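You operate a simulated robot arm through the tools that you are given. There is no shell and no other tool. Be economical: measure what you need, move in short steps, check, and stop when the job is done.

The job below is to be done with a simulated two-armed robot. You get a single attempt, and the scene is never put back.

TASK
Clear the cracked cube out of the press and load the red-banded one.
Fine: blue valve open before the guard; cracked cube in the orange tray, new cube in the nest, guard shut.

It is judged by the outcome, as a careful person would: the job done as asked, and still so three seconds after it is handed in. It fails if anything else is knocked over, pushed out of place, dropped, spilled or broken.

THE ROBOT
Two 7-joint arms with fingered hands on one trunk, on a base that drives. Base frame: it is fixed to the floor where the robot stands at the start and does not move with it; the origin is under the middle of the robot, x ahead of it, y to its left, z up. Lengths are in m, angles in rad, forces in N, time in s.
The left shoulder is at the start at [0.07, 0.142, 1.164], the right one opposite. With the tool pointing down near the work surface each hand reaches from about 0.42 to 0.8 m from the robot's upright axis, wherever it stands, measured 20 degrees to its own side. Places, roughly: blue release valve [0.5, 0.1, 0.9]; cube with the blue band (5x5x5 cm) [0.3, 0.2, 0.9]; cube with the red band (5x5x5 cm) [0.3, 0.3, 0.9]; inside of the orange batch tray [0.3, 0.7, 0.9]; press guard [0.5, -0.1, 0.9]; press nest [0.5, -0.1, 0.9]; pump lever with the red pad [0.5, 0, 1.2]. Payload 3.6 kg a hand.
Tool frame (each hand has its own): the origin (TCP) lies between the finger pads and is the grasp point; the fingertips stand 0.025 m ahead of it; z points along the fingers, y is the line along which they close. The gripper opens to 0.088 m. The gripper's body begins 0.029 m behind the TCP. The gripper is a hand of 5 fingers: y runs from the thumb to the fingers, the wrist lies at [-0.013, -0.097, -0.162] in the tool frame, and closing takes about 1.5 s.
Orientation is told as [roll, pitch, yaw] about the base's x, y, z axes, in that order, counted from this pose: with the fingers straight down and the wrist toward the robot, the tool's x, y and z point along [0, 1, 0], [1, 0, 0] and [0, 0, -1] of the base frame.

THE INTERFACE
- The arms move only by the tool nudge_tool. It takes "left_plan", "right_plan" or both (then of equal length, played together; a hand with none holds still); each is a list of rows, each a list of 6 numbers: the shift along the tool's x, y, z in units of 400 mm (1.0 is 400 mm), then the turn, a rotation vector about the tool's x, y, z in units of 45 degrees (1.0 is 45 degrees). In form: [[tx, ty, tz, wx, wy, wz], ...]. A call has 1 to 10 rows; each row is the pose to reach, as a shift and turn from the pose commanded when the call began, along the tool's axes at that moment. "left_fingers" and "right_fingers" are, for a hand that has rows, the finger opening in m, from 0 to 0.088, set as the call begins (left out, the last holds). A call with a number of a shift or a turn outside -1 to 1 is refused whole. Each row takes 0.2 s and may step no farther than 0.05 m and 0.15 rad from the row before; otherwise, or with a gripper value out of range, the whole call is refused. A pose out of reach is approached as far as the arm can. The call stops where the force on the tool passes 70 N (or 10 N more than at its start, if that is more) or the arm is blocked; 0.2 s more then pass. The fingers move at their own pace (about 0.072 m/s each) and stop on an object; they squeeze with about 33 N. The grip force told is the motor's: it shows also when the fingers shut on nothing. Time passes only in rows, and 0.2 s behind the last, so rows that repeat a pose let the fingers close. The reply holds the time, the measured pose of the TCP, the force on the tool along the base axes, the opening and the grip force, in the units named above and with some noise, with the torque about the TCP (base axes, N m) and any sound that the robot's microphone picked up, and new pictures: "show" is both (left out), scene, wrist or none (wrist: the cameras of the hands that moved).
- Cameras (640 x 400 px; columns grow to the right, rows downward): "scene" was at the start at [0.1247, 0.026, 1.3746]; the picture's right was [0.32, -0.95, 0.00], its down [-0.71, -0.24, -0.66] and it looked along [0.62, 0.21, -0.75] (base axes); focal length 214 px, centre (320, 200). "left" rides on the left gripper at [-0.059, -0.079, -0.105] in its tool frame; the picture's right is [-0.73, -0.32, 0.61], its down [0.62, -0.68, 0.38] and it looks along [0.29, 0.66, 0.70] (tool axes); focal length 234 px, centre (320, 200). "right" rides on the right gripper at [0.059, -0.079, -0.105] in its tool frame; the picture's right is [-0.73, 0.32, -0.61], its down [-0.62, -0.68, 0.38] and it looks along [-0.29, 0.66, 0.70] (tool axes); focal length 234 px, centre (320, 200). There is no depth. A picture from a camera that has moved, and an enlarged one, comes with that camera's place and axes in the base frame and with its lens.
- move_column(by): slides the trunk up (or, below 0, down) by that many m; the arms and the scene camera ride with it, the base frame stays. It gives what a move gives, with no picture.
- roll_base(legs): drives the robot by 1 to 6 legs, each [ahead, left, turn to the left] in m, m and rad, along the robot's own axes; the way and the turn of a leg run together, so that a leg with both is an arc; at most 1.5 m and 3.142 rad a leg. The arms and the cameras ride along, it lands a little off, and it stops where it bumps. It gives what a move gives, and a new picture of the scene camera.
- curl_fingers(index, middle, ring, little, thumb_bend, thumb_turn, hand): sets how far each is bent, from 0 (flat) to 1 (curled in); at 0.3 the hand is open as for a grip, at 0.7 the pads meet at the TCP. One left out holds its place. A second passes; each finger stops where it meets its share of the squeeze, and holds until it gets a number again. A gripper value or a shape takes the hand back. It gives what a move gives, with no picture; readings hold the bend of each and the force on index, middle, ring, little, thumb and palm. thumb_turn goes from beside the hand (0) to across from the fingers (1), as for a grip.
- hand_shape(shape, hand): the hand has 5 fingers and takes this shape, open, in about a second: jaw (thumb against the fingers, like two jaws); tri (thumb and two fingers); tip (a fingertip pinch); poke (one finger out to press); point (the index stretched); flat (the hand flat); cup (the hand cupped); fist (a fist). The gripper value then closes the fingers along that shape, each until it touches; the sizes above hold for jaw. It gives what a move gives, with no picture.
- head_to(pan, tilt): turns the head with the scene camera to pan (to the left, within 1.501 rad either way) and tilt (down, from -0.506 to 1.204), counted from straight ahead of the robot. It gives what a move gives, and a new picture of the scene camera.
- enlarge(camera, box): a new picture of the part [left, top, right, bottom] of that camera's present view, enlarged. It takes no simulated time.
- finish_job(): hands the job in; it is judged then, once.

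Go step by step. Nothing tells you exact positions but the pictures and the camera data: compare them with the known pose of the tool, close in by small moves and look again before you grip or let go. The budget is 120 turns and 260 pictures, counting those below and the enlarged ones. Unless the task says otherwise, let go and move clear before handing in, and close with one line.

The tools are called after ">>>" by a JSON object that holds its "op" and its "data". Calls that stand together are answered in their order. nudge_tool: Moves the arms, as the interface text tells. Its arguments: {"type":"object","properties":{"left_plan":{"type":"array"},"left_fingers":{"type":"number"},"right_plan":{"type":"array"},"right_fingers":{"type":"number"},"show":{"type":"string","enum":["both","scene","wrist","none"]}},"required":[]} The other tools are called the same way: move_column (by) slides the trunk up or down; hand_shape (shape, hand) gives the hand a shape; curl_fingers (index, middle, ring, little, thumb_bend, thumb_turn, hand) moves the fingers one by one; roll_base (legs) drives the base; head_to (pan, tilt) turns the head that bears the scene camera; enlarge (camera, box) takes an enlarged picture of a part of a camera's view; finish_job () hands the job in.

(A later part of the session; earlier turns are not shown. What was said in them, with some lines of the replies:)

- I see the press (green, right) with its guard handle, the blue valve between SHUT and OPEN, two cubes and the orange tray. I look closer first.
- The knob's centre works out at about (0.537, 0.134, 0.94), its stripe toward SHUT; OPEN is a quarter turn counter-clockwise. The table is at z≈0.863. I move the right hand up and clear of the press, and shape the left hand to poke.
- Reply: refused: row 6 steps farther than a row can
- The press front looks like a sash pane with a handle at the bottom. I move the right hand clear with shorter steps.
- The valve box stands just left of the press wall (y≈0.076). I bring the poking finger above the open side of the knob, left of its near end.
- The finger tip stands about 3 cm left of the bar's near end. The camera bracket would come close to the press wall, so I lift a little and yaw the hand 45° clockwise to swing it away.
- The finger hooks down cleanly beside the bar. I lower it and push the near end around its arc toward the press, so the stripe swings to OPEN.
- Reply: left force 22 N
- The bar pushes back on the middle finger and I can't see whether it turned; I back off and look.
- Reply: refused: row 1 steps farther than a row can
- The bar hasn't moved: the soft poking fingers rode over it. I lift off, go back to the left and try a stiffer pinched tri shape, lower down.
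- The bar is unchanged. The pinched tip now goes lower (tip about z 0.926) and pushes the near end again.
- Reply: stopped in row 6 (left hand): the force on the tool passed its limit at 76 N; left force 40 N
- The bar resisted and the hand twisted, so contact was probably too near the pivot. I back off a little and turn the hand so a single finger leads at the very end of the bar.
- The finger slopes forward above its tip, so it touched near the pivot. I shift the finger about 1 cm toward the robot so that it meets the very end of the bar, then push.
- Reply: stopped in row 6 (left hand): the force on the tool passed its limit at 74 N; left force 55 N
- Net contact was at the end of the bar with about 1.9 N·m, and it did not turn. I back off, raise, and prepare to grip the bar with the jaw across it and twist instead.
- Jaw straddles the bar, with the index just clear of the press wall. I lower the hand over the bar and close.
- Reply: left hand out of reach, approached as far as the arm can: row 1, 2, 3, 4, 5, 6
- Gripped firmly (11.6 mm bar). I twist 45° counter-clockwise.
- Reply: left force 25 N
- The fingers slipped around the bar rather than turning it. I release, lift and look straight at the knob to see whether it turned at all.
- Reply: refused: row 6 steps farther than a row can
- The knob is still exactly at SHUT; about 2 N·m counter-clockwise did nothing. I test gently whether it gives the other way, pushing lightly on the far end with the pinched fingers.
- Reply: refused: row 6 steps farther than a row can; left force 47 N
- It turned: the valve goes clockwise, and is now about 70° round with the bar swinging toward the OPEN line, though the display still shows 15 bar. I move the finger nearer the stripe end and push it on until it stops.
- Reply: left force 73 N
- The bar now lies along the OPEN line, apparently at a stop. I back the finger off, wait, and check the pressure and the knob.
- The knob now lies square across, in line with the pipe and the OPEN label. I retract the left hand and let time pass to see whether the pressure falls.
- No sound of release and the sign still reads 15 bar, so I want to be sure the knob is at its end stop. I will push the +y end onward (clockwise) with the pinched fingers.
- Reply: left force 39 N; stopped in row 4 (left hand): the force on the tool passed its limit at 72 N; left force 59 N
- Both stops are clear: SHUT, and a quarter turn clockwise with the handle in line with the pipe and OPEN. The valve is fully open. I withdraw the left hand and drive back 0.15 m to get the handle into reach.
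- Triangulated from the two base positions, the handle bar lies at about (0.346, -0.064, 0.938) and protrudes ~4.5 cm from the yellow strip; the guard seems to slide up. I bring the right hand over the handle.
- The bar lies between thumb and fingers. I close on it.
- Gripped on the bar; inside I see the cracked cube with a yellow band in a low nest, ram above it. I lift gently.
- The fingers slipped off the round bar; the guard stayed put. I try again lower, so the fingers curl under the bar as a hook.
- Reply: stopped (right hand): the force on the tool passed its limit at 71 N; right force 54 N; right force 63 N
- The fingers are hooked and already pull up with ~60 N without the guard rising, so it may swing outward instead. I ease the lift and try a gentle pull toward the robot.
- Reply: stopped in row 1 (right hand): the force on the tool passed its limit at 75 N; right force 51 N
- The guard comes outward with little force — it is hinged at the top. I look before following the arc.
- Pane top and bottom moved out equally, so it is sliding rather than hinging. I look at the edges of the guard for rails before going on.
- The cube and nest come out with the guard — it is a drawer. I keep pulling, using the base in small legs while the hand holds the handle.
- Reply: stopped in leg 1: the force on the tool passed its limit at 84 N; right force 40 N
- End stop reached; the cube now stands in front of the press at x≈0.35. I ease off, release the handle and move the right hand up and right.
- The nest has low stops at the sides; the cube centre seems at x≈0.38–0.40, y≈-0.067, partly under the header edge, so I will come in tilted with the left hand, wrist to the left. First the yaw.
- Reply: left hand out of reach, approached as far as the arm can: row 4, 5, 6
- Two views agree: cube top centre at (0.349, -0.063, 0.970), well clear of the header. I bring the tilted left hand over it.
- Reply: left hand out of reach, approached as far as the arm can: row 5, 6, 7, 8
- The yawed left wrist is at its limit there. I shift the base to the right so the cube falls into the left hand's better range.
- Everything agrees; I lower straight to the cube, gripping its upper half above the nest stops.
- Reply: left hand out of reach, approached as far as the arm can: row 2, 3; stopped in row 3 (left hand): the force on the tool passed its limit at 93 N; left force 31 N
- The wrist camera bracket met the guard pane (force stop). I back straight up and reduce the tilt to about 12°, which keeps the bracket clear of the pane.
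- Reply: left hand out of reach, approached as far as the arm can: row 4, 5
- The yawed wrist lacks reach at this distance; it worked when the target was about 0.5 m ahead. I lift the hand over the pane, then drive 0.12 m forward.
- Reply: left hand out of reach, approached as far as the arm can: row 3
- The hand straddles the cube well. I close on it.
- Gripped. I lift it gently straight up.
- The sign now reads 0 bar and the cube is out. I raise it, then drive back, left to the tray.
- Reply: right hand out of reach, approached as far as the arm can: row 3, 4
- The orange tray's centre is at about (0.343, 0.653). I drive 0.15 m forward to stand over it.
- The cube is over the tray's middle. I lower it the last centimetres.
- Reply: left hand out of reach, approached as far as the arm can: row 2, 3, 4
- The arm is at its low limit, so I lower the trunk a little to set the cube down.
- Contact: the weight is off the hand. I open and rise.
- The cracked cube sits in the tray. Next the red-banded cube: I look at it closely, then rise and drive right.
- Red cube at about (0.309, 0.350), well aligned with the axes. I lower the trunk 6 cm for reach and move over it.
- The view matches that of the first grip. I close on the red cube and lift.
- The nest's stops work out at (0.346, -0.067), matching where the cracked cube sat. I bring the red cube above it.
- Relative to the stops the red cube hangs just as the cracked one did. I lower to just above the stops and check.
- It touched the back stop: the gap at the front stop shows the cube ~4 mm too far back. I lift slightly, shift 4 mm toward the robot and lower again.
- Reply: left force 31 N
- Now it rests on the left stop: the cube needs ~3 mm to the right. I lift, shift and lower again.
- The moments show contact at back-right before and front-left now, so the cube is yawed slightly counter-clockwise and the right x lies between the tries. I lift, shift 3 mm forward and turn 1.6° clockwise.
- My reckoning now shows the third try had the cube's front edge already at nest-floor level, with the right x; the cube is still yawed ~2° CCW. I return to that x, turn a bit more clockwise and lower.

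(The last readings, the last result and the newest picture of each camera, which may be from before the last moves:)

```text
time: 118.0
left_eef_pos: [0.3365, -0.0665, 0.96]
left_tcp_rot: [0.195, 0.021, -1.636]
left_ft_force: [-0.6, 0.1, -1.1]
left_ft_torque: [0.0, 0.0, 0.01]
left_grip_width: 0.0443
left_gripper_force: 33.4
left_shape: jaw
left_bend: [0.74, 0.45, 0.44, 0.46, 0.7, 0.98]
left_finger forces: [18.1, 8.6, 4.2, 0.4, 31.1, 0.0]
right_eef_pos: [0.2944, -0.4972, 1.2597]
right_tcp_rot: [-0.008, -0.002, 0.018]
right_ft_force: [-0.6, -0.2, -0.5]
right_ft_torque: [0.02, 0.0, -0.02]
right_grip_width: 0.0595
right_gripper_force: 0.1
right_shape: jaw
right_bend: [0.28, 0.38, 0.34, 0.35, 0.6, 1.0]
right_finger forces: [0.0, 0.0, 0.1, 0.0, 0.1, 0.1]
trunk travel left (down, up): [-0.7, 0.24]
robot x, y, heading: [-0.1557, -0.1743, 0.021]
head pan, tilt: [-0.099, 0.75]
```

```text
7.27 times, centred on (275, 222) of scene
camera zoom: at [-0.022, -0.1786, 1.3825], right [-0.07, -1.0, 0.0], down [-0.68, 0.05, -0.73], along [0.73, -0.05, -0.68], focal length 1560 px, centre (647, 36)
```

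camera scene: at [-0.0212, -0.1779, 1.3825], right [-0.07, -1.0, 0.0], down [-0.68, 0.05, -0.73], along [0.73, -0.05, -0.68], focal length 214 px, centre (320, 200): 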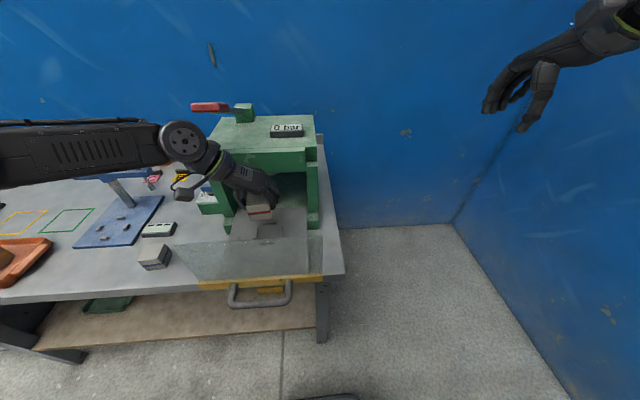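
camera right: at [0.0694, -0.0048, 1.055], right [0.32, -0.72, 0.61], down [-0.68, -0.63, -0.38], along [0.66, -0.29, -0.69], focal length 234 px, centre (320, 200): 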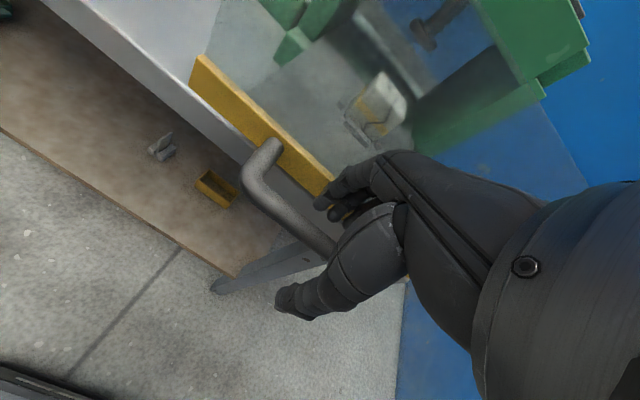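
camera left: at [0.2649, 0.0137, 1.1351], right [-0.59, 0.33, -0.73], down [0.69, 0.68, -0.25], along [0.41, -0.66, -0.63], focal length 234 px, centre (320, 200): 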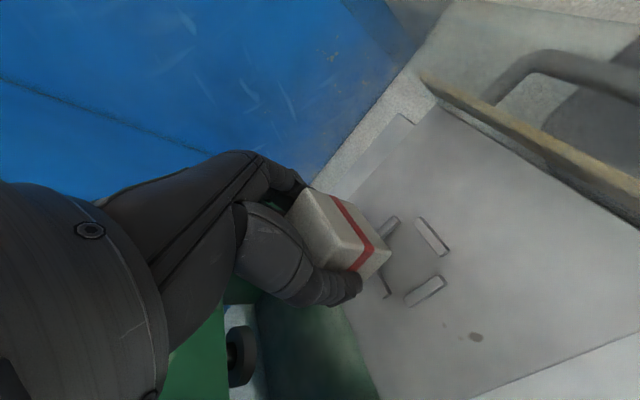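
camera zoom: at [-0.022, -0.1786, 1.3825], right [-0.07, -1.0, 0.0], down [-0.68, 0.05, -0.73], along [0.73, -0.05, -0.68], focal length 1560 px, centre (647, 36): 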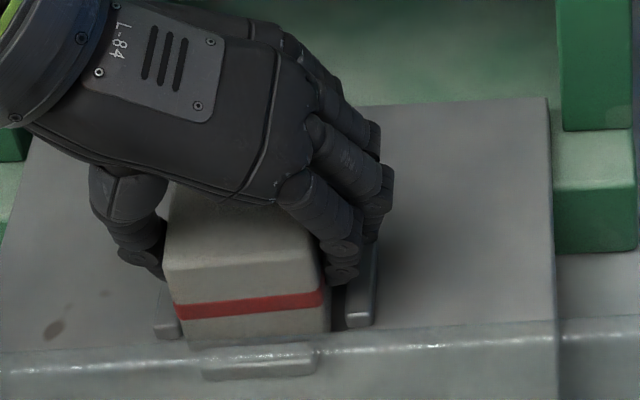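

No contact yet at z 0.960 — it is sliding into the nest. I nudge 1.5 mm forward and lower to contact.

>>> {"op": "nudge_tool", "data": {"left_plan": [[0.003, 0.002, 0.0, 0, 0, 0], [0.003, 0.003, 0.004, 0, 0, 0], [0.002, 0.003, 0.009, 0, 0, 0], [0.001, 0.003, 0.013, 0, 0, 0]], "show": "none"}}

>>> {"op": "enlarge", "data": {"camera": "left", "box": [270, 160, 470, 320]}}

>>> {"op": "enlarge", "data": {"camera": "scene", "box": [245, 195, 305, 250]}}

```text
time: 119.0
left_eef_pos: [0.3382, -0.0681, 0.9576]
left_tcp_rot: [0.2, 0.017, -1.635]
left_ft_force: [0.6, 2.2, 18.7]
left_ft_torque: [0.03, -0.11, 0.06]
left_grip_width: 0.0444
left_gripper_force: 32.6
left_shape: jaw
left_bend: [0.74, 0.45, 0.44, 0.46, 0.7, 0.99]
left_finger forces: [17.2, 9.3, 4.8, 0.8, 33.0, 0.0]
right_eef_pos: [0.2925, -0.499, 1.2611]
right_tcp_rot: [-0.008, -0.004, 0.019]
right_ft_force: [-0.2, 0.0, 0.3]
right_ft_torque: [-0.02, -0.03, 0.01]
right_grip_width: 0.0599
right_gripper_force: 0.1
right_shape: jaw
right_bend: [0.28, 0.38, 0.34, 0.35, 0.6, 1.0]
right_finger forces: [0.1, 0.1, 0.0, 0.0, 0.0, 0.1]
trunk travel left (down, up): [-0.7, 0.24]
robot x, y, heading: [-0.1579, -0.1714, 0.027]
head pan, tilt: [-0.099, 0.75]
```

```text
2.50 times, centred on (370, 240) of left
camera zoom: at [0.2642, 0.0136, 1.0507], right [-0.57, 0.37, -0.73], down [0.73, 0.64, -0.24], along [0.38, -0.67, -0.64], focal length 585 px, centre (195, 100)
```

zoom: 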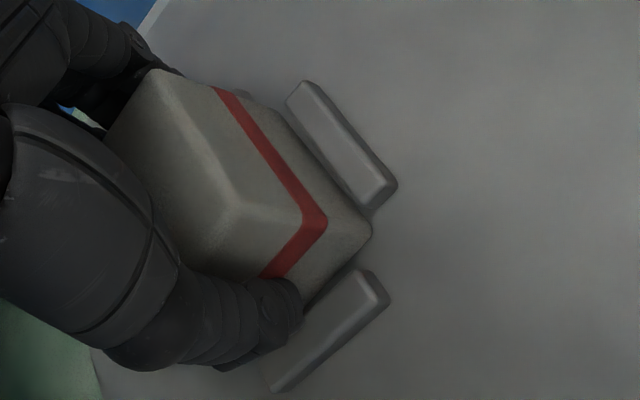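

```text
7.27 times, centred on (275, 222) of scene
camera zoom: at [-0.0248, -0.1786, 1.3831], right [-0.07, -1.0, 0.0], down [-0.68, 0.05, -0.73], along [0.73, -0.05, -0.68], focal length 1560 px, centre (647, 36)
```

zoom: 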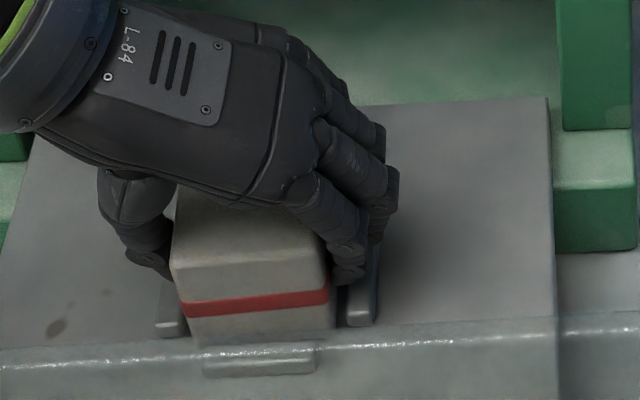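

Flat, centred contact: it is on the nest floor between the stops. I relax, open, and look.

>>> {"op": "nudge_tool", "data": {"left_plan": [[0.0, 0, -0.003, 0, 0, 0], [0.0, 0, -0.004, 0, 0, 0], [0, 0, -0.004, 0, 0, 0], [0, 0, -0.004, 0, 0, 0], [0, 0, -0.004, 0, 0, 0]], "left_fingers": 0.088, "show": "wrist"}}

>>> {"op": "nudge_tool", "data": {"left_plan": [[0.01, 0, -0.05, 0, 0, 0], [0.03, 0, -0.15, 0, 0, 0], [0.05, 0, -0.25, 0, 0, 0], [0.07, 0, -0.35, 0, 0, 0], [0.09, 0, -0.45, 0, 0, 0], [0.1, 0, -0.52, 0, 0, 0]], "show": "both"}}

>>> {"op": "enlarge", "data": {"camera": "left", "box": [320, 180, 520, 340]}}

>>> {"op": "enlarge", "data": {"camera": "scene", "box": [225, 175, 315, 255]}}

```text
time: 120.2
left_eef_pos: [0.3387, -0.0668, 0.9579]
left_tcp_rot: [0.195, 0.021, -1.637]
left_ft_force: [-0.8, 0.1, 0.7]
left_ft_torque: [-0.03, -0.02, 0.0]
left_grip_width: 0.0875
left_gripper_force: 0.0
left_shape: jaw
left_bend: [0.3, 0.3, 0.3, 0.3, 0.3, 0.98]
left_finger forces: [0.0, 0.0, 0.0, 0.0, 0.0, 0.0]
right_eef_pos: [0.2956, -0.4987, 1.2601]
right_tcp_rot: [-0.007, -0.003, 0.019]
right_ft_force: [1.3, 0.2, 0.3]
right_ft_torque: [0.0, 0.04, -0.02]
right_grip_width: 0.0597
right_gripper_force: 0.1
right_shape: jaw
right_bend: [0.28, 0.38, 0.34, 0.35, 0.6, 1.0]
right_finger forces: [0.0, 0.0, 0.0, 0.0, 0.0, 0.0]
trunk travel left (down, up): [-0.7, 0.24]
robot x, y, heading: [-0.1562, -0.1702, 0.024]
head pan, tilt: [-0.099, 0.75]
camera left: at [0.2653, 0.0131, 1.05], right [-0.57, 0.38, -0.73], down [0.73, 0.64, -0.24], along [0.38, -0.67, -0.64], focal length 234 px, centre (320, 200)
```

left: 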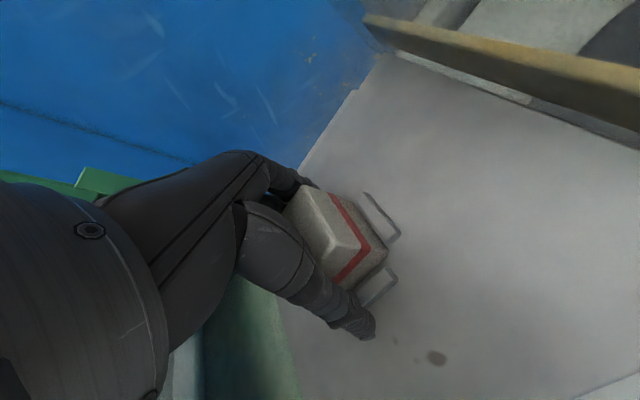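

```text
time: 121.6
left_eef_pos: [0.3353, -0.0717, 1.1676]
left_tcp_rot: [0.195, 0.02, -1.637]
left_ft_force: [-0.7, -0.4, 0.4]
left_ft_torque: [0.04, -0.02, 0.02]
left_grip_width: 0.0876
left_gripper_force: 0.1
left_shape: jaw
left_bend: [0.3, 0.3, 0.3, 0.3, 0.3, 0.98]
left_finger forces: [0.1, 0.0, 0.1, 0.0, 0.1, 0.0]
right_eef_pos: [0.2945, -0.4983, 1.2594]
right_tcp_rot: [-0.009, -0.003, 0.018]
right_ft_force: [0.3, 0.1, 0.6]
right_ft_torque: [-0.02, 0.0, -0.02]
right_grip_width: 0.0596
right_gripper_force: 0.1
right_shape: jaw
right_bend: [0.28, 0.38, 0.34, 0.35, 0.6, 1.0]
right_finger forces: [0.0, 0.0, 0.0, 0.1, 0.1, 0.1]
trunk travel left (down, up): [-0.7, 0.24]
robot x, y, heading: [-0.1563, -0.1744, 0.028]
head pan, tilt: [-0.099, 0.75]
camera scene: at [-0.0226, -0.1789, 1.3825], right [-0.07, -1.0, 0.0], down [-0.68, 0.05, -0.73], along [0.73, -0.05, -0.68], focal length 214 px, centre (320, 200)
camera left: at [0.2617, 0.0083, 1.2609], right [-0.57, 0.38, -0.73], down [0.73, 0.64, -0.24], along [0.38, -0.67, -0.64], focal length 234 px, centre (320, 200)
```

scene: 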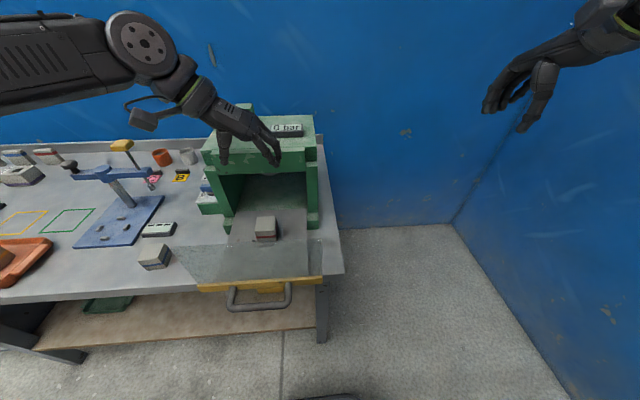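
left: 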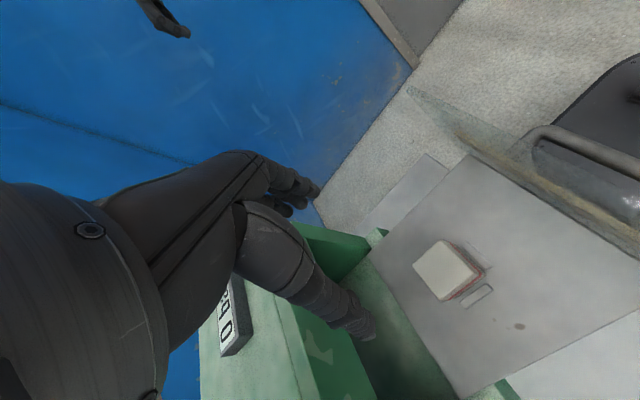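

```text
2.50 times, centred on (420, 260) of left
camera zoom: at [0.2617, 0.0083, 1.2609], right [-0.57, 0.38, -0.73], down [0.73, 0.64, -0.24], along [0.38, -0.67, -0.64], focal length 585 px, centre (70, 50)
```

zoom: 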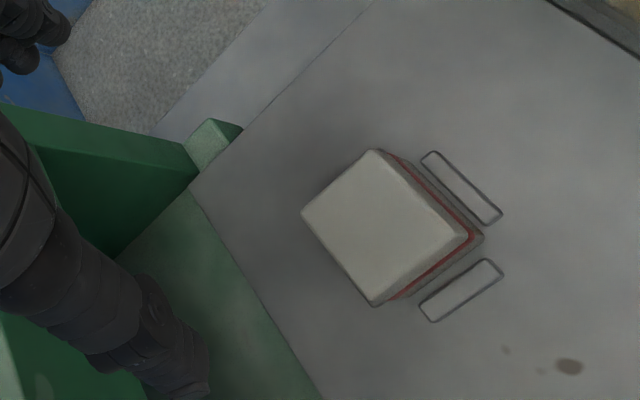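

```text
5.00 times, centred on (270, 215) of scene
camera zoom: at [-0.0226, -0.1789, 1.3825], right [-0.07, -1.0, 0.0], down [-0.68, 0.05, -0.73], along [0.73, -0.05, -0.68], focal length 1072 px, centre (570, 125)
```

zoom: 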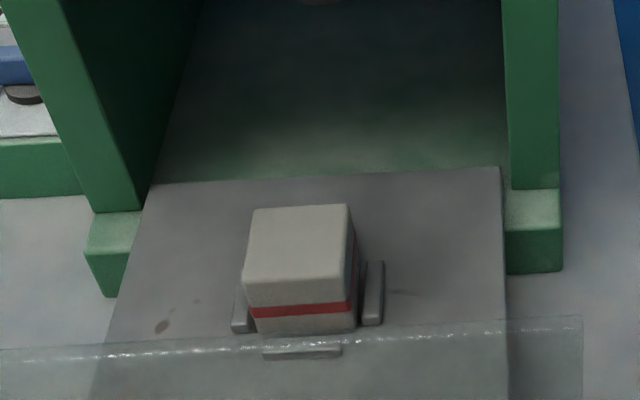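

The red cube sits squarely in the nest. Now I close the drawer guard: back the base, line up, and bring the right hand to the handle.

>>> {"op": "roll_base", "data": {"legs": [[-0.27, 0, 0], [0, 0.17, -0.025]]}}

>>> {"op": "enlarge", "data": {"camera": "scene", "box": [230, 130, 410, 250]}}

```text
time: 124.7
left_eef_pos: [0.0599, 0.0807, 1.1682]
left_tcp_rot: [0.196, 0.022, -1.661]
left_ft_force: [0.1, 0.2, -0.1]
left_ft_torque: [0.01, 0.01, 0.01]
left_grip_width: 0.0876
left_gripper_force: 0.2
left_shape: jaw
left_bend: [0.3, 0.3, 0.3, 0.3, 0.3, 0.98]
left_finger forces: [0.0, 0.0, 0.1, 0.0, 0.0, 0.1]
right_eef_pos: [0.0078, -0.3449, 1.2605]
right_tcp_rot: [-0.008, -0.001, -0.007]
right_ft_force: [0.3, 0.0, 0.1]
right_ft_torque: [0.03, -0.01, -0.01]
right_grip_width: 0.0599
right_gripper_force: 0.1
right_shape: jaw
right_bend: [0.28, 0.38, 0.34, 0.35, 0.6, 1.0]
right_finger forces: [0.0, 0.0, 0.0, 0.1, 0.0, 0.0]
trunk travel left (down, up): [-0.7, 0.24]
robot x, y, heading: [-0.4359, -0.0089, -0.002]
head pan, tilt: [-0.099, 0.75]
camera scene: at [-0.3006, -0.0173, 1.3825], right [-0.1, -1.0, 0.0], down [-0.68, 0.07, -0.73], along [0.73, -0.07, -0.68], focal length 214 px, centre (320, 200)
```

scene: 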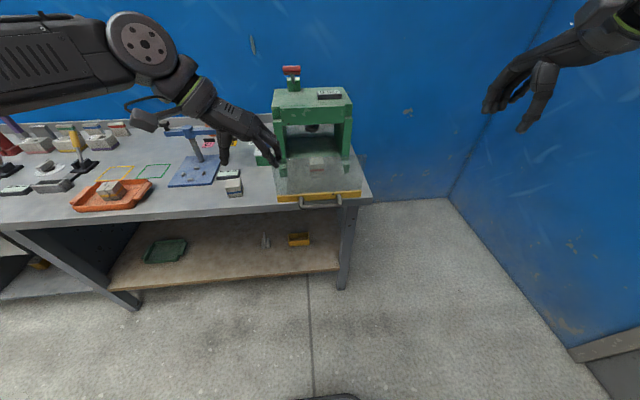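

```text
3.33 times, centred on (320, 190) of scene
camera zoom: at [-0.3006, -0.0173, 1.3825], right [-0.1, -1.0, 0.0], down [-0.68, 0.07, -0.73], along [0.73, -0.07, -0.68], focal length 715 px, centre (320, 233)
```

zoom: 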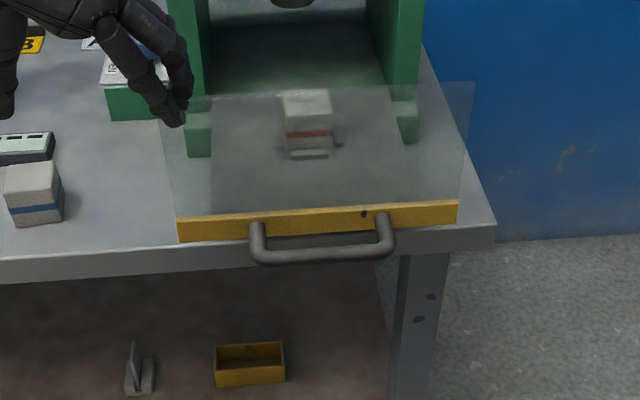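

>>> {"op": "nudge_tool", "data": {"right_plan": [[0.1, 0.03, 0.03, 0, 0, 0], [0.2, 0.06, 0.06, 0, 0, 0], [0.3, 0.1, 0.1, 0, 0, 0], [0.4, 0.15, 0.14, 0, 0, 0], [0.5, 0.2, 0.18, 0, 0, 0], [0.59, 0.26, 0.23, 0, 0, 0], [0.67, 0.31, 0.3, 0, 0, 0], [0.7075, 0.335, 0.4, 0, 0, 0], [0.7075, 0.335, 0.5, 0, 0, 0], [0.7075, 0.335, 0.575, 0, 0, 0]], "right_fingers": 0.055, "show": "wrist"}}

```text
time: 126.8
left_eef_pos: [0.0605, 0.0822, 1.1674]
left_tcp_rot: [0.194, 0.019, -1.662]
left_ft_force: [0.0, 0.2, 0.6]
left_ft_torque: [0.03, -0.05, 0.01]
left_grip_width: 0.0879
left_gripper_force: 0.1
left_shape: jaw
left_bend: [0.3, 0.3, 0.3, 0.3, 0.3, 0.98]
left_finger forces: [0.0, 0.0, 0.1, 0.0, 0.1, 0.0]
right_eef_pos: [0.1449, -0.0619, 1.0259]
right_tcp_rot: [-0.008, -0.003, -0.007]
right_ft_force: [-0.6, 0.3, 0.1]
right_ft_torque: [-0.03, 0.03, 0.04]
right_grip_width: 0.0552
right_gripper_force: 0.0
right_shape: jaw
right_bend: [0.28, 0.4, 0.36, 0.36, 0.63, 1.0]
right_finger forces: [0.0, 0.1, 0.0, 0.1, 0.0, 0.0]
trunk travel left (down, up): [-0.7, 0.24]
robot x, y, heading: [-0.4324, -0.0085, 0.001]
head pan, tilt: [-0.099, 0.75]
camera right: at [0.0655, -0.0014, 1.1304], right [0.32, -0.72, 0.61], down [-0.69, -0.62, -0.38], along [0.66, -0.3, -0.69], focal length 234 px, centre (320, 200)
```

right: 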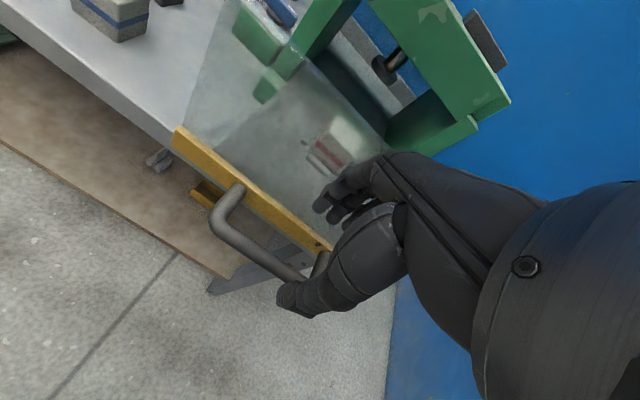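

Same picture as before the first grip of the handle. I descend around the bar and close on it.

>>> {"op": "nudge_tool", "data": {"right_plan": [[0, -0.003, 0.06, 0, 0, 0], [0, -0.004, 0.12, 0, 0, 0], [0, -0.004, 0.18, 0, 0, 0], [0, -0.004, 0.235, 0, 0, 0]], "right_fingers": 0.055, "show": "none"}}

>>> {"op": "nudge_tool", "data": {"right_plan": [[0, 0, 0, 0, 0, 0], [0, 0, 0, 0, 0, 0], [0, 0, 0, 0, 0, 0], [0, 0, 0, 0, 0, 0], [0, 0, 0, 0, 0, 0]], "right_fingers": 0, "show": "wrist"}}

```text
time: 127.8
left_eef_pos: [0.0597, 0.0826, 1.1675]
left_tcp_rot: [0.196, 0.021, -1.661]
left_ft_force: [0.0, -0.1, -0.8]
left_ft_torque: [0.03, -0.01, 0.03]
left_grip_width: 0.0878
left_gripper_force: 0.0
left_shape: jaw
left_bend: [0.3, 0.3, 0.3, 0.3, 0.3, 0.98]
left_finger forces: [0.0, 0.0, 0.0, 0.1, 0.1, 0.1]
right_eef_pos: [0.143, -0.0651, 0.9342]
right_tcp_rot: [-0.008, -0.001, -0.007]
right_ft_force: [-0.3, 0.4, -0.5]
right_ft_torque: [-0.02, 0.01, 0.01]
right_grip_width: 0.0554
right_gripper_force: 0.1
right_shape: jaw
right_bend: [0.28, 0.4, 0.36, 0.36, 0.63, 1.0]
right_finger forces: [0.0, 0.0, 0.0, 0.0, 0.0, 0.0]
trunk travel left (down, up): [-0.7, 0.24]
robot x, y, heading: [-0.4348, -0.0073, 0.0]
head pan, tilt: [-0.099, 0.75]
```

```text
time: 129.1
left_eef_pos: [0.0598, 0.0828, 1.1674]
left_tcp_rot: [0.193, 0.022, -1.662]
left_ft_force: [-0.3, 0.5, -0.1]
left_ft_torque: [0.01, 0.02, -0.01]
left_grip_width: 0.0878
left_gripper_force: 0.0
left_shape: jaw
left_bend: [0.3, 0.3, 0.3, 0.3, 0.3, 0.98]
left_finger forces: [0.0, 0.0, 0.1, 0.0, 0.0, 0.0]
right_eef_pos: [0.1434, -0.0648, 0.932]
right_tcp_rot: [-0.01, 0.002, -0.006]
right_ft_force: [-0.6, -0.3, -10.3]
right_ft_torque: [-0.07, 0.11, 0.2]
right_grip_width: 0.0087
right_gripper_force: 33.5
right_shape: jaw
right_bend: [0.74, 0.5, 0.44, 0.44, 0.35, 1.0]
right_finger forces: [15.2, 6.8, 3.6, 2.8, 29.7, 0.0]
trunk travel left (down, up): [-0.7, 0.24]
robot x, y, heading: [-0.4328, -0.0041, 0.002]
head pan, tilt: [-0.099, 0.75]
camera right: at [0.0638, -0.004, 1.0372], right [0.32, -0.72, 0.61], down [-0.69, -0.62, -0.38], along [0.65, -0.3, -0.69], focal length 234 px, centre (320, 200)
```

right: 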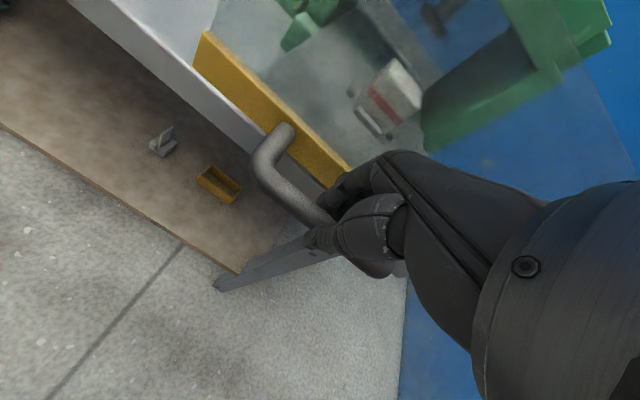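

Holding the bar, I push the drawer in slowly with the base.

>>> {"op": "roll_base", "data": {"legs": [[0.09, 0, 0]]}}

>>> {"op": "enlarge", "data": {"camera": "scene", "box": [250, 130, 390, 230]}}

```text
time: 130.2
left_eef_pos: [0.1529, 0.0821, 1.1658]
left_tcp_rot: [0.194, 0.021, -1.661]
left_ft_force: [-0.2, -0.3, -0.2]
left_ft_torque: [0.0, 0.02, 0.02]
left_grip_width: 0.0878
left_gripper_force: 0.0
left_shape: jaw
left_bend: [0.3, 0.3, 0.3, 0.3, 0.3, 0.98]
left_finger forces: [0.0, 0.0, 0.0, 0.0, 0.1, 0.0]
right_eef_pos: [0.2355, -0.0644, 0.9324]
right_tcp_rot: [-0.008, 0.002, -0.006]
right_ft_force: [-1.2, -2.5, -11.7]
right_ft_torque: [-0.1, 0.14, 0.16]
right_grip_width: 0.0082
right_gripper_force: 33.2
right_shape: jaw
right_bend: [0.74, 0.5, 0.45, 0.45, 0.34, 1.0]
right_finger forces: [15.8, 6.7, 3.7, 3.2, 30.6, 0.0]
trunk travel left (down, up): [-0.7, 0.24]
robot x, y, heading: [-0.3426, -0.0094, 0.003]
head pan, tilt: [-0.099, 0.75]
camera scene: at [-0.2069, -0.0157, 1.3821], right [-0.1, -1.0, 0.0], down [-0.68, 0.07, -0.73], along [0.73, -0.07, -0.68], focal length 214 px, centre (320, 200)
```

scene: 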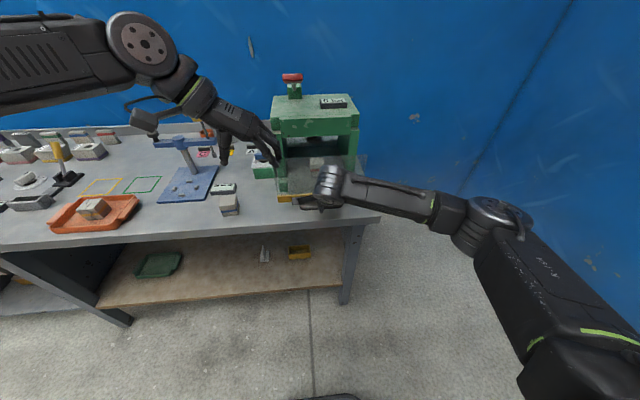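

```text
4.00 times, centred on (320, 180) of scene
camera zoom: at [-0.2069, -0.0157, 1.3821], right [-0.1, -1.0, 0.0], down [-0.68, 0.07, -0.73], along [0.73, -0.07, -0.68], focal length 858 px, centre (320, 280)
```

zoom: 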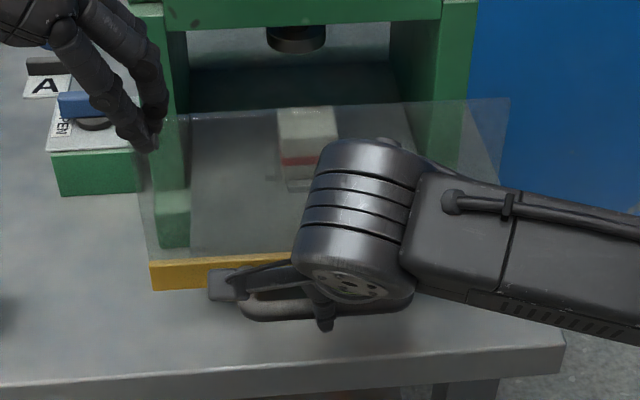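

>>> {"op": "roll_base", "data": {"legs": [[0.085, 0, 0]]}}

>>> {"op": "nudge_tool", "data": {"right_plan": [[0, 0.015, 0, 0, 0, 0], [0, 0.03, 0, 0, 0, 0], [0, 0.045, 0, 0, 0, 0], [0, 0.06, 0, 0, 0, 0], [0, 0.075, 0, 0, 0, 0]], "show": "wrist"}}

>>> {"op": "enlarge", "data": {"camera": "scene", "box": [250, 130, 390, 230]}}

```text
time: 131.2
left_eef_pos: [0.2368, 0.0836, 1.1654]
left_tcp_rot: [0.191, 0.02, -1.66]
left_ft_force: [0.8, 0.2, 0.1]
left_ft_torque: [0.01, 0.03, -0.01]
left_grip_width: 0.0878
left_gripper_force: 0.0
left_shape: jaw
left_bend: [0.3, 0.3, 0.3, 0.3, 0.3, 0.98]
left_finger forces: [0.0, 0.1, 0.0, 0.1, 0.1, 0.0]
right_eef_pos: [0.3167, -0.0636, 0.9328]
right_tcp_rot: [-0.01, 0.004, -0.006]
right_ft_force: [-1.7, -0.6, -12.7]
right_ft_torque: [-0.04, 0.19, 0.18]
right_grip_width: 0.008
right_gripper_force: 32.9
right_shape: jaw
right_bend: [0.74, 0.51, 0.45, 0.45, 0.35, 1.0]
right_finger forces: [16.0, 6.7, 3.7, 3.6, 30.5, 0.0]
trunk travel left (down, up): [-0.7, 0.24]
robot x, y, heading: [-0.259, -0.0047, 0.004]
head pan, tilt: [-0.099, 0.75]
camera scene: at [-0.1233, -0.0154, 1.3821], right [-0.1, -1.0, 0.0], down [-0.68, 0.07, -0.73], along [0.73, -0.07, -0.68], focal length 214 px, centre (320, 200)
```

scene: 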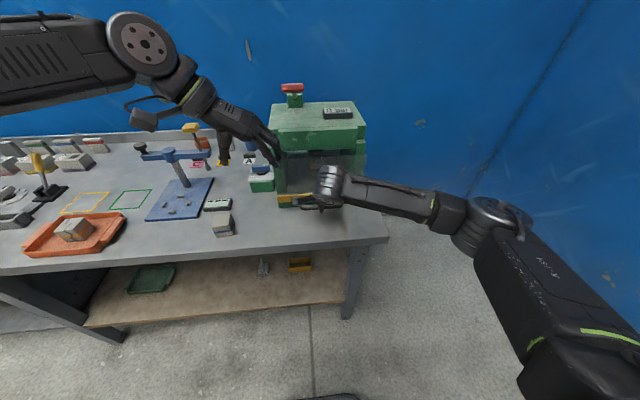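

```text
time: 132.4
left_eef_pos: [0.2315, 0.0828, 1.168]
left_tcp_rot: [0.198, 0.02, -1.662]
left_ft_force: [0.1, -0.5, 0.7]
left_ft_torque: [-0.03, 0.0, 0.0]
left_grip_width: 0.0879
left_gripper_force: 0.0
left_shape: jaw
left_bend: [0.3, 0.3, 0.3, 0.3, 0.3, 0.98]
left_finger forces: [0.0, 0.1, 0.1, 0.0, 0.0, 0.1]
right_eef_pos: [0.3433, -0.0631, 0.9318]
right_tcp_rot: [-0.011, 0.005, -0.005]
right_ft_force: [-21.6, -2.2, -17.8]
right_ft_torque: [0.0, 0.49, 0.11]
right_grip_width: 0.0056
right_gripper_force: 32.9
right_shape: jaw
right_bend: [0.75, 0.54, 0.51, 0.49, 0.32, 1.0]
right_finger forces: [13.9, 6.2, 4.3, 1.8, 38.8, 0.0]
trunk travel left (down, up): [-0.7, 0.24]
robot x, y, heading: [-0.2558, -0.0072, -0.003]
head pan, tilt: [-0.099, 0.75]
camera right: at [0.2647, -0.0034, 1.0372], right [0.32, -0.72, 0.61], down [-0.69, -0.62, -0.37], along [0.65, -0.3, -0.7], focal length 234 px, centre (320, 200)
```

right: 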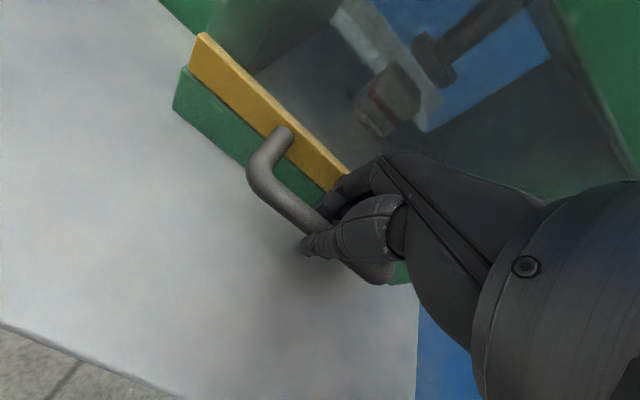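

```text
4.00 times, centred on (320, 180) of scene
camera zoom: at [-0.1288, -0.0156, 1.3826], right [-0.1, -1.0, 0.0], down [-0.68, 0.07, -0.73], along [0.73, -0.07, -0.68], focal length 858 px, centre (320, 280)
```

zoom: 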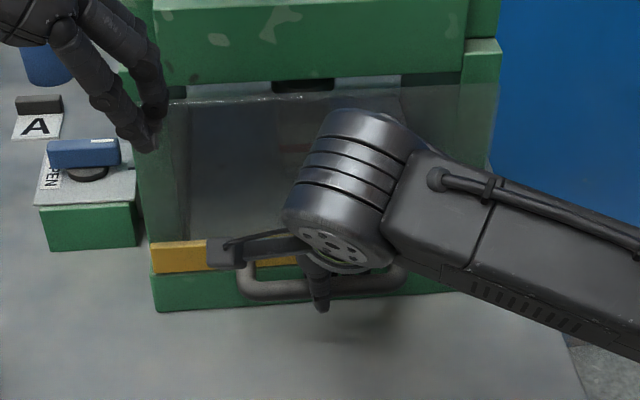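

The drawer is at its stop, flush as at the start. I release the bar and lift away.

>>> {"op": "nudge_tool", "data": {"right_plan": [[0, -0.01, 0, 0, 0, 0], [0, -0.012, 0, 0, 0, 0], [0, -0.012, 0, 0, 0, 0], [0, -0.012, 0, 0, 0, 0], [0, -0.012, -0.08, 0, 0, 0], [0, -0.012, -0.2, 0, 0, 0], [0, -0.03, -0.3, 0, 0, 0], [0, -0.1, -0.38, 0, 0, 0], [-0.1, -0.15, -0.4, 0, 0, 0], [-0.2, -0.2, -0.42, 0, 0, 0]], "right_fingers": 0.052, "show": "scene"}}

>>> {"op": "nudge_tool", "data": {"right_plan": [[-0.12, 0, 0, 0, 0, 0], [-0.24, 0, 0, 0, 0, 0], [-0.36, 0, 0, 0, 0, 0], [-0.48, 0, 0, 0, 0, 0]], "left_plan": [[-0.12, 0, 0, 0, 0, 0], [-0.24, 0, -0.02, 0, 0, 0], [-0.24, -0.12, -0.02, 0, 0, 0], [-0.24, -0.24, -0.02, 0, 0, 0]], "show": "scene"}}

>>> {"op": "enlarge", "data": {"camera": "scene", "box": [230, 80, 400, 230]}}

>>> {"op": "enlarge", "data": {"camera": "scene", "box": [0, 130, 260, 280]}}

```text
time: 134.6
left_eef_pos: [0.2317, 0.0812, 1.168]
left_tcp_rot: [0.195, 0.022, -1.662]
left_ft_force: [0.7, 0.2, 0.1]
left_ft_torque: [-0.01, 0.03, -0.01]
left_grip_width: 0.0876
left_gripper_force: 0.0
left_shape: jaw
left_bend: [0.3, 0.3, 0.3, 0.3, 0.3, 0.98]
left_finger forces: [0.0, 0.0, 0.0, 0.0, 0.0, 0.0]
right_eef_pos: [0.2657, -0.1473, 1.1016]
right_tcp_rot: [-0.008, 0.0, -0.003]
right_ft_force: [0.4, -0.9, 0.4]
right_ft_torque: [-0.01, 0.0, 0.02]
right_grip_width: 0.0516
right_gripper_force: 0.1
right_shape: jaw
right_bend: [0.29, 0.41, 0.37, 0.45, 0.65, 1.0]
right_finger forces: [0.0, 0.0, 0.0, 0.0, 0.0, 0.0]
trunk travel left (down, up): [-0.7, 0.24]
robot x, y, heading: [-0.2572, -0.0079, 0.001]
head pan, tilt: [-0.099, 0.75]
camera scene: at [-0.1276, -0.017, 1.3827], right [-0.1, -1.0, 0.0], down [-0.68, 0.07, -0.73], along [0.73, -0.07, -0.68], focal length 214 px, centre (320, 200)
```

scene: 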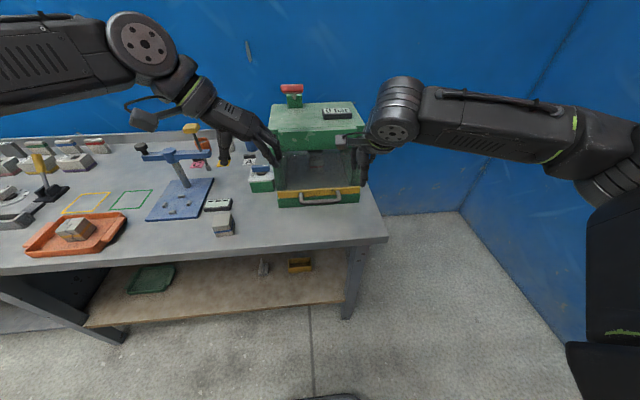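

```text
time: 135.6
left_eef_pos: [0.1437, 0.1892, 1.1602]
left_tcp_rot: [0.197, 0.021, -1.661]
left_ft_force: [0.5, -0.4, 0.3]
left_ft_torque: [-0.03, 0.01, -0.04]
left_grip_width: 0.0879
left_gripper_force: 0.0
left_shape: jaw
left_bend: [0.3, 0.3, 0.3, 0.3, 0.3, 0.98]
left_finger forces: [0.0, 0.0, 0.0, 0.0, 0.0, 0.1]
right_eef_pos: [0.264, -0.3341, 1.1058]
right_tcp_rot: [-0.009, 0.001, -0.004]
right_ft_force: [-0.4, -0.4, -0.3]
right_ft_torque: [0.03, 0.01, 0.03]
right_grip_width: 0.0518
right_gripper_force: 0.0
right_shape: jaw
right_bend: [0.29, 0.41, 0.37, 0.45, 0.65, 1.0]
right_finger forces: [0.1, 0.0, 0.0, 0.1, 0.1, 0.0]
trunk travel left (down, up): [-0.7, 0.24]
robot x, y, heading: [-0.2589, -0.008, 0.003]
head pan, tilt: [-0.099, 0.75]
camera scene: at [-0.1279, -0.0151, 1.3828], right [-0.1, -1.0, 0.0], down [-0.68, 0.07, -0.73], along [0.73, -0.07, -0.68], focal length 214 px, centre (320, 200)
```

scene: 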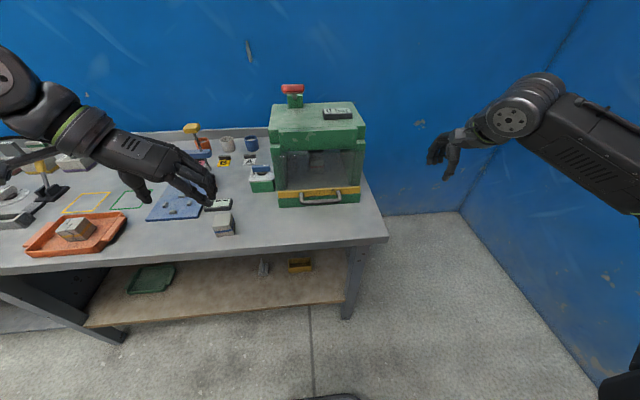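

```text
2.67 times, centred on (315, 155) of scene
camera zoom: at [-0.1279, -0.0151, 1.3828], right [-0.1, -1.0, 0.0], down [-0.68, 0.07, -0.73], along [0.73, -0.07, -0.68], focal length 572 px, centre (333, 320)
```

zoom: 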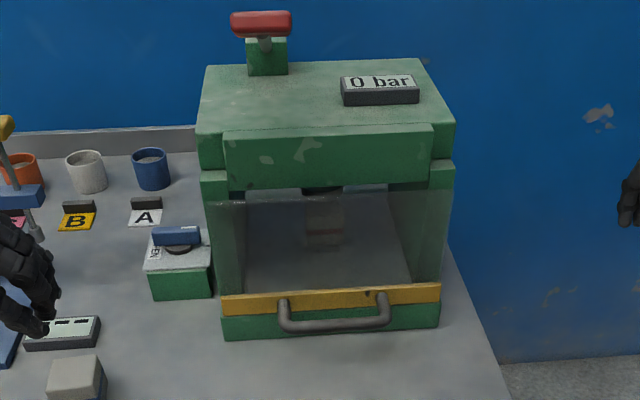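

```text
2.46 times, centred on (130, 205) of scene
camera zoom: at [-0.1279, -0.0151, 1.3828], right [-0.1, -1.0, 0.0], down [-0.68, 0.07, -0.73], along [0.73, -0.07, -0.68], focal length 528 px, centre (788, 188)
```

zoom: 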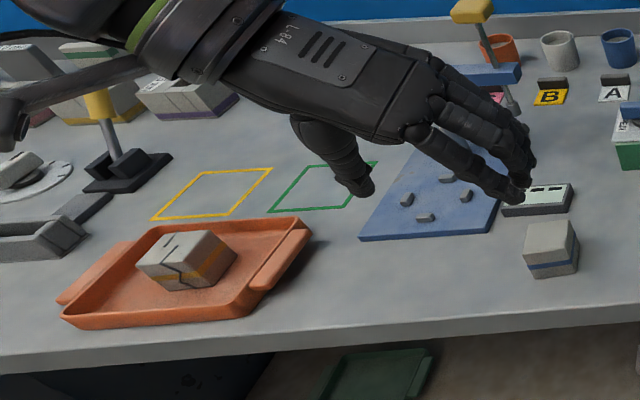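

The guard is flush with the press front, the red-banded cube stands under the ram, the cracked cube lies in the orange tray, the valve is open, and both hands are clear. I hand in.

>>> {"op": "finish_job", "data": {}}

```text
The job is handed in.
```

The job is handed in: I opened the valve before moving the guard, put the cracked cube in the orange tray, set the red-banded cube in the nest and pushed the guard shut. The gauge still read 15 bar after I opened the valve and pulled the guard out; I first saw it at 0 bar when the cracked cube was lifted.
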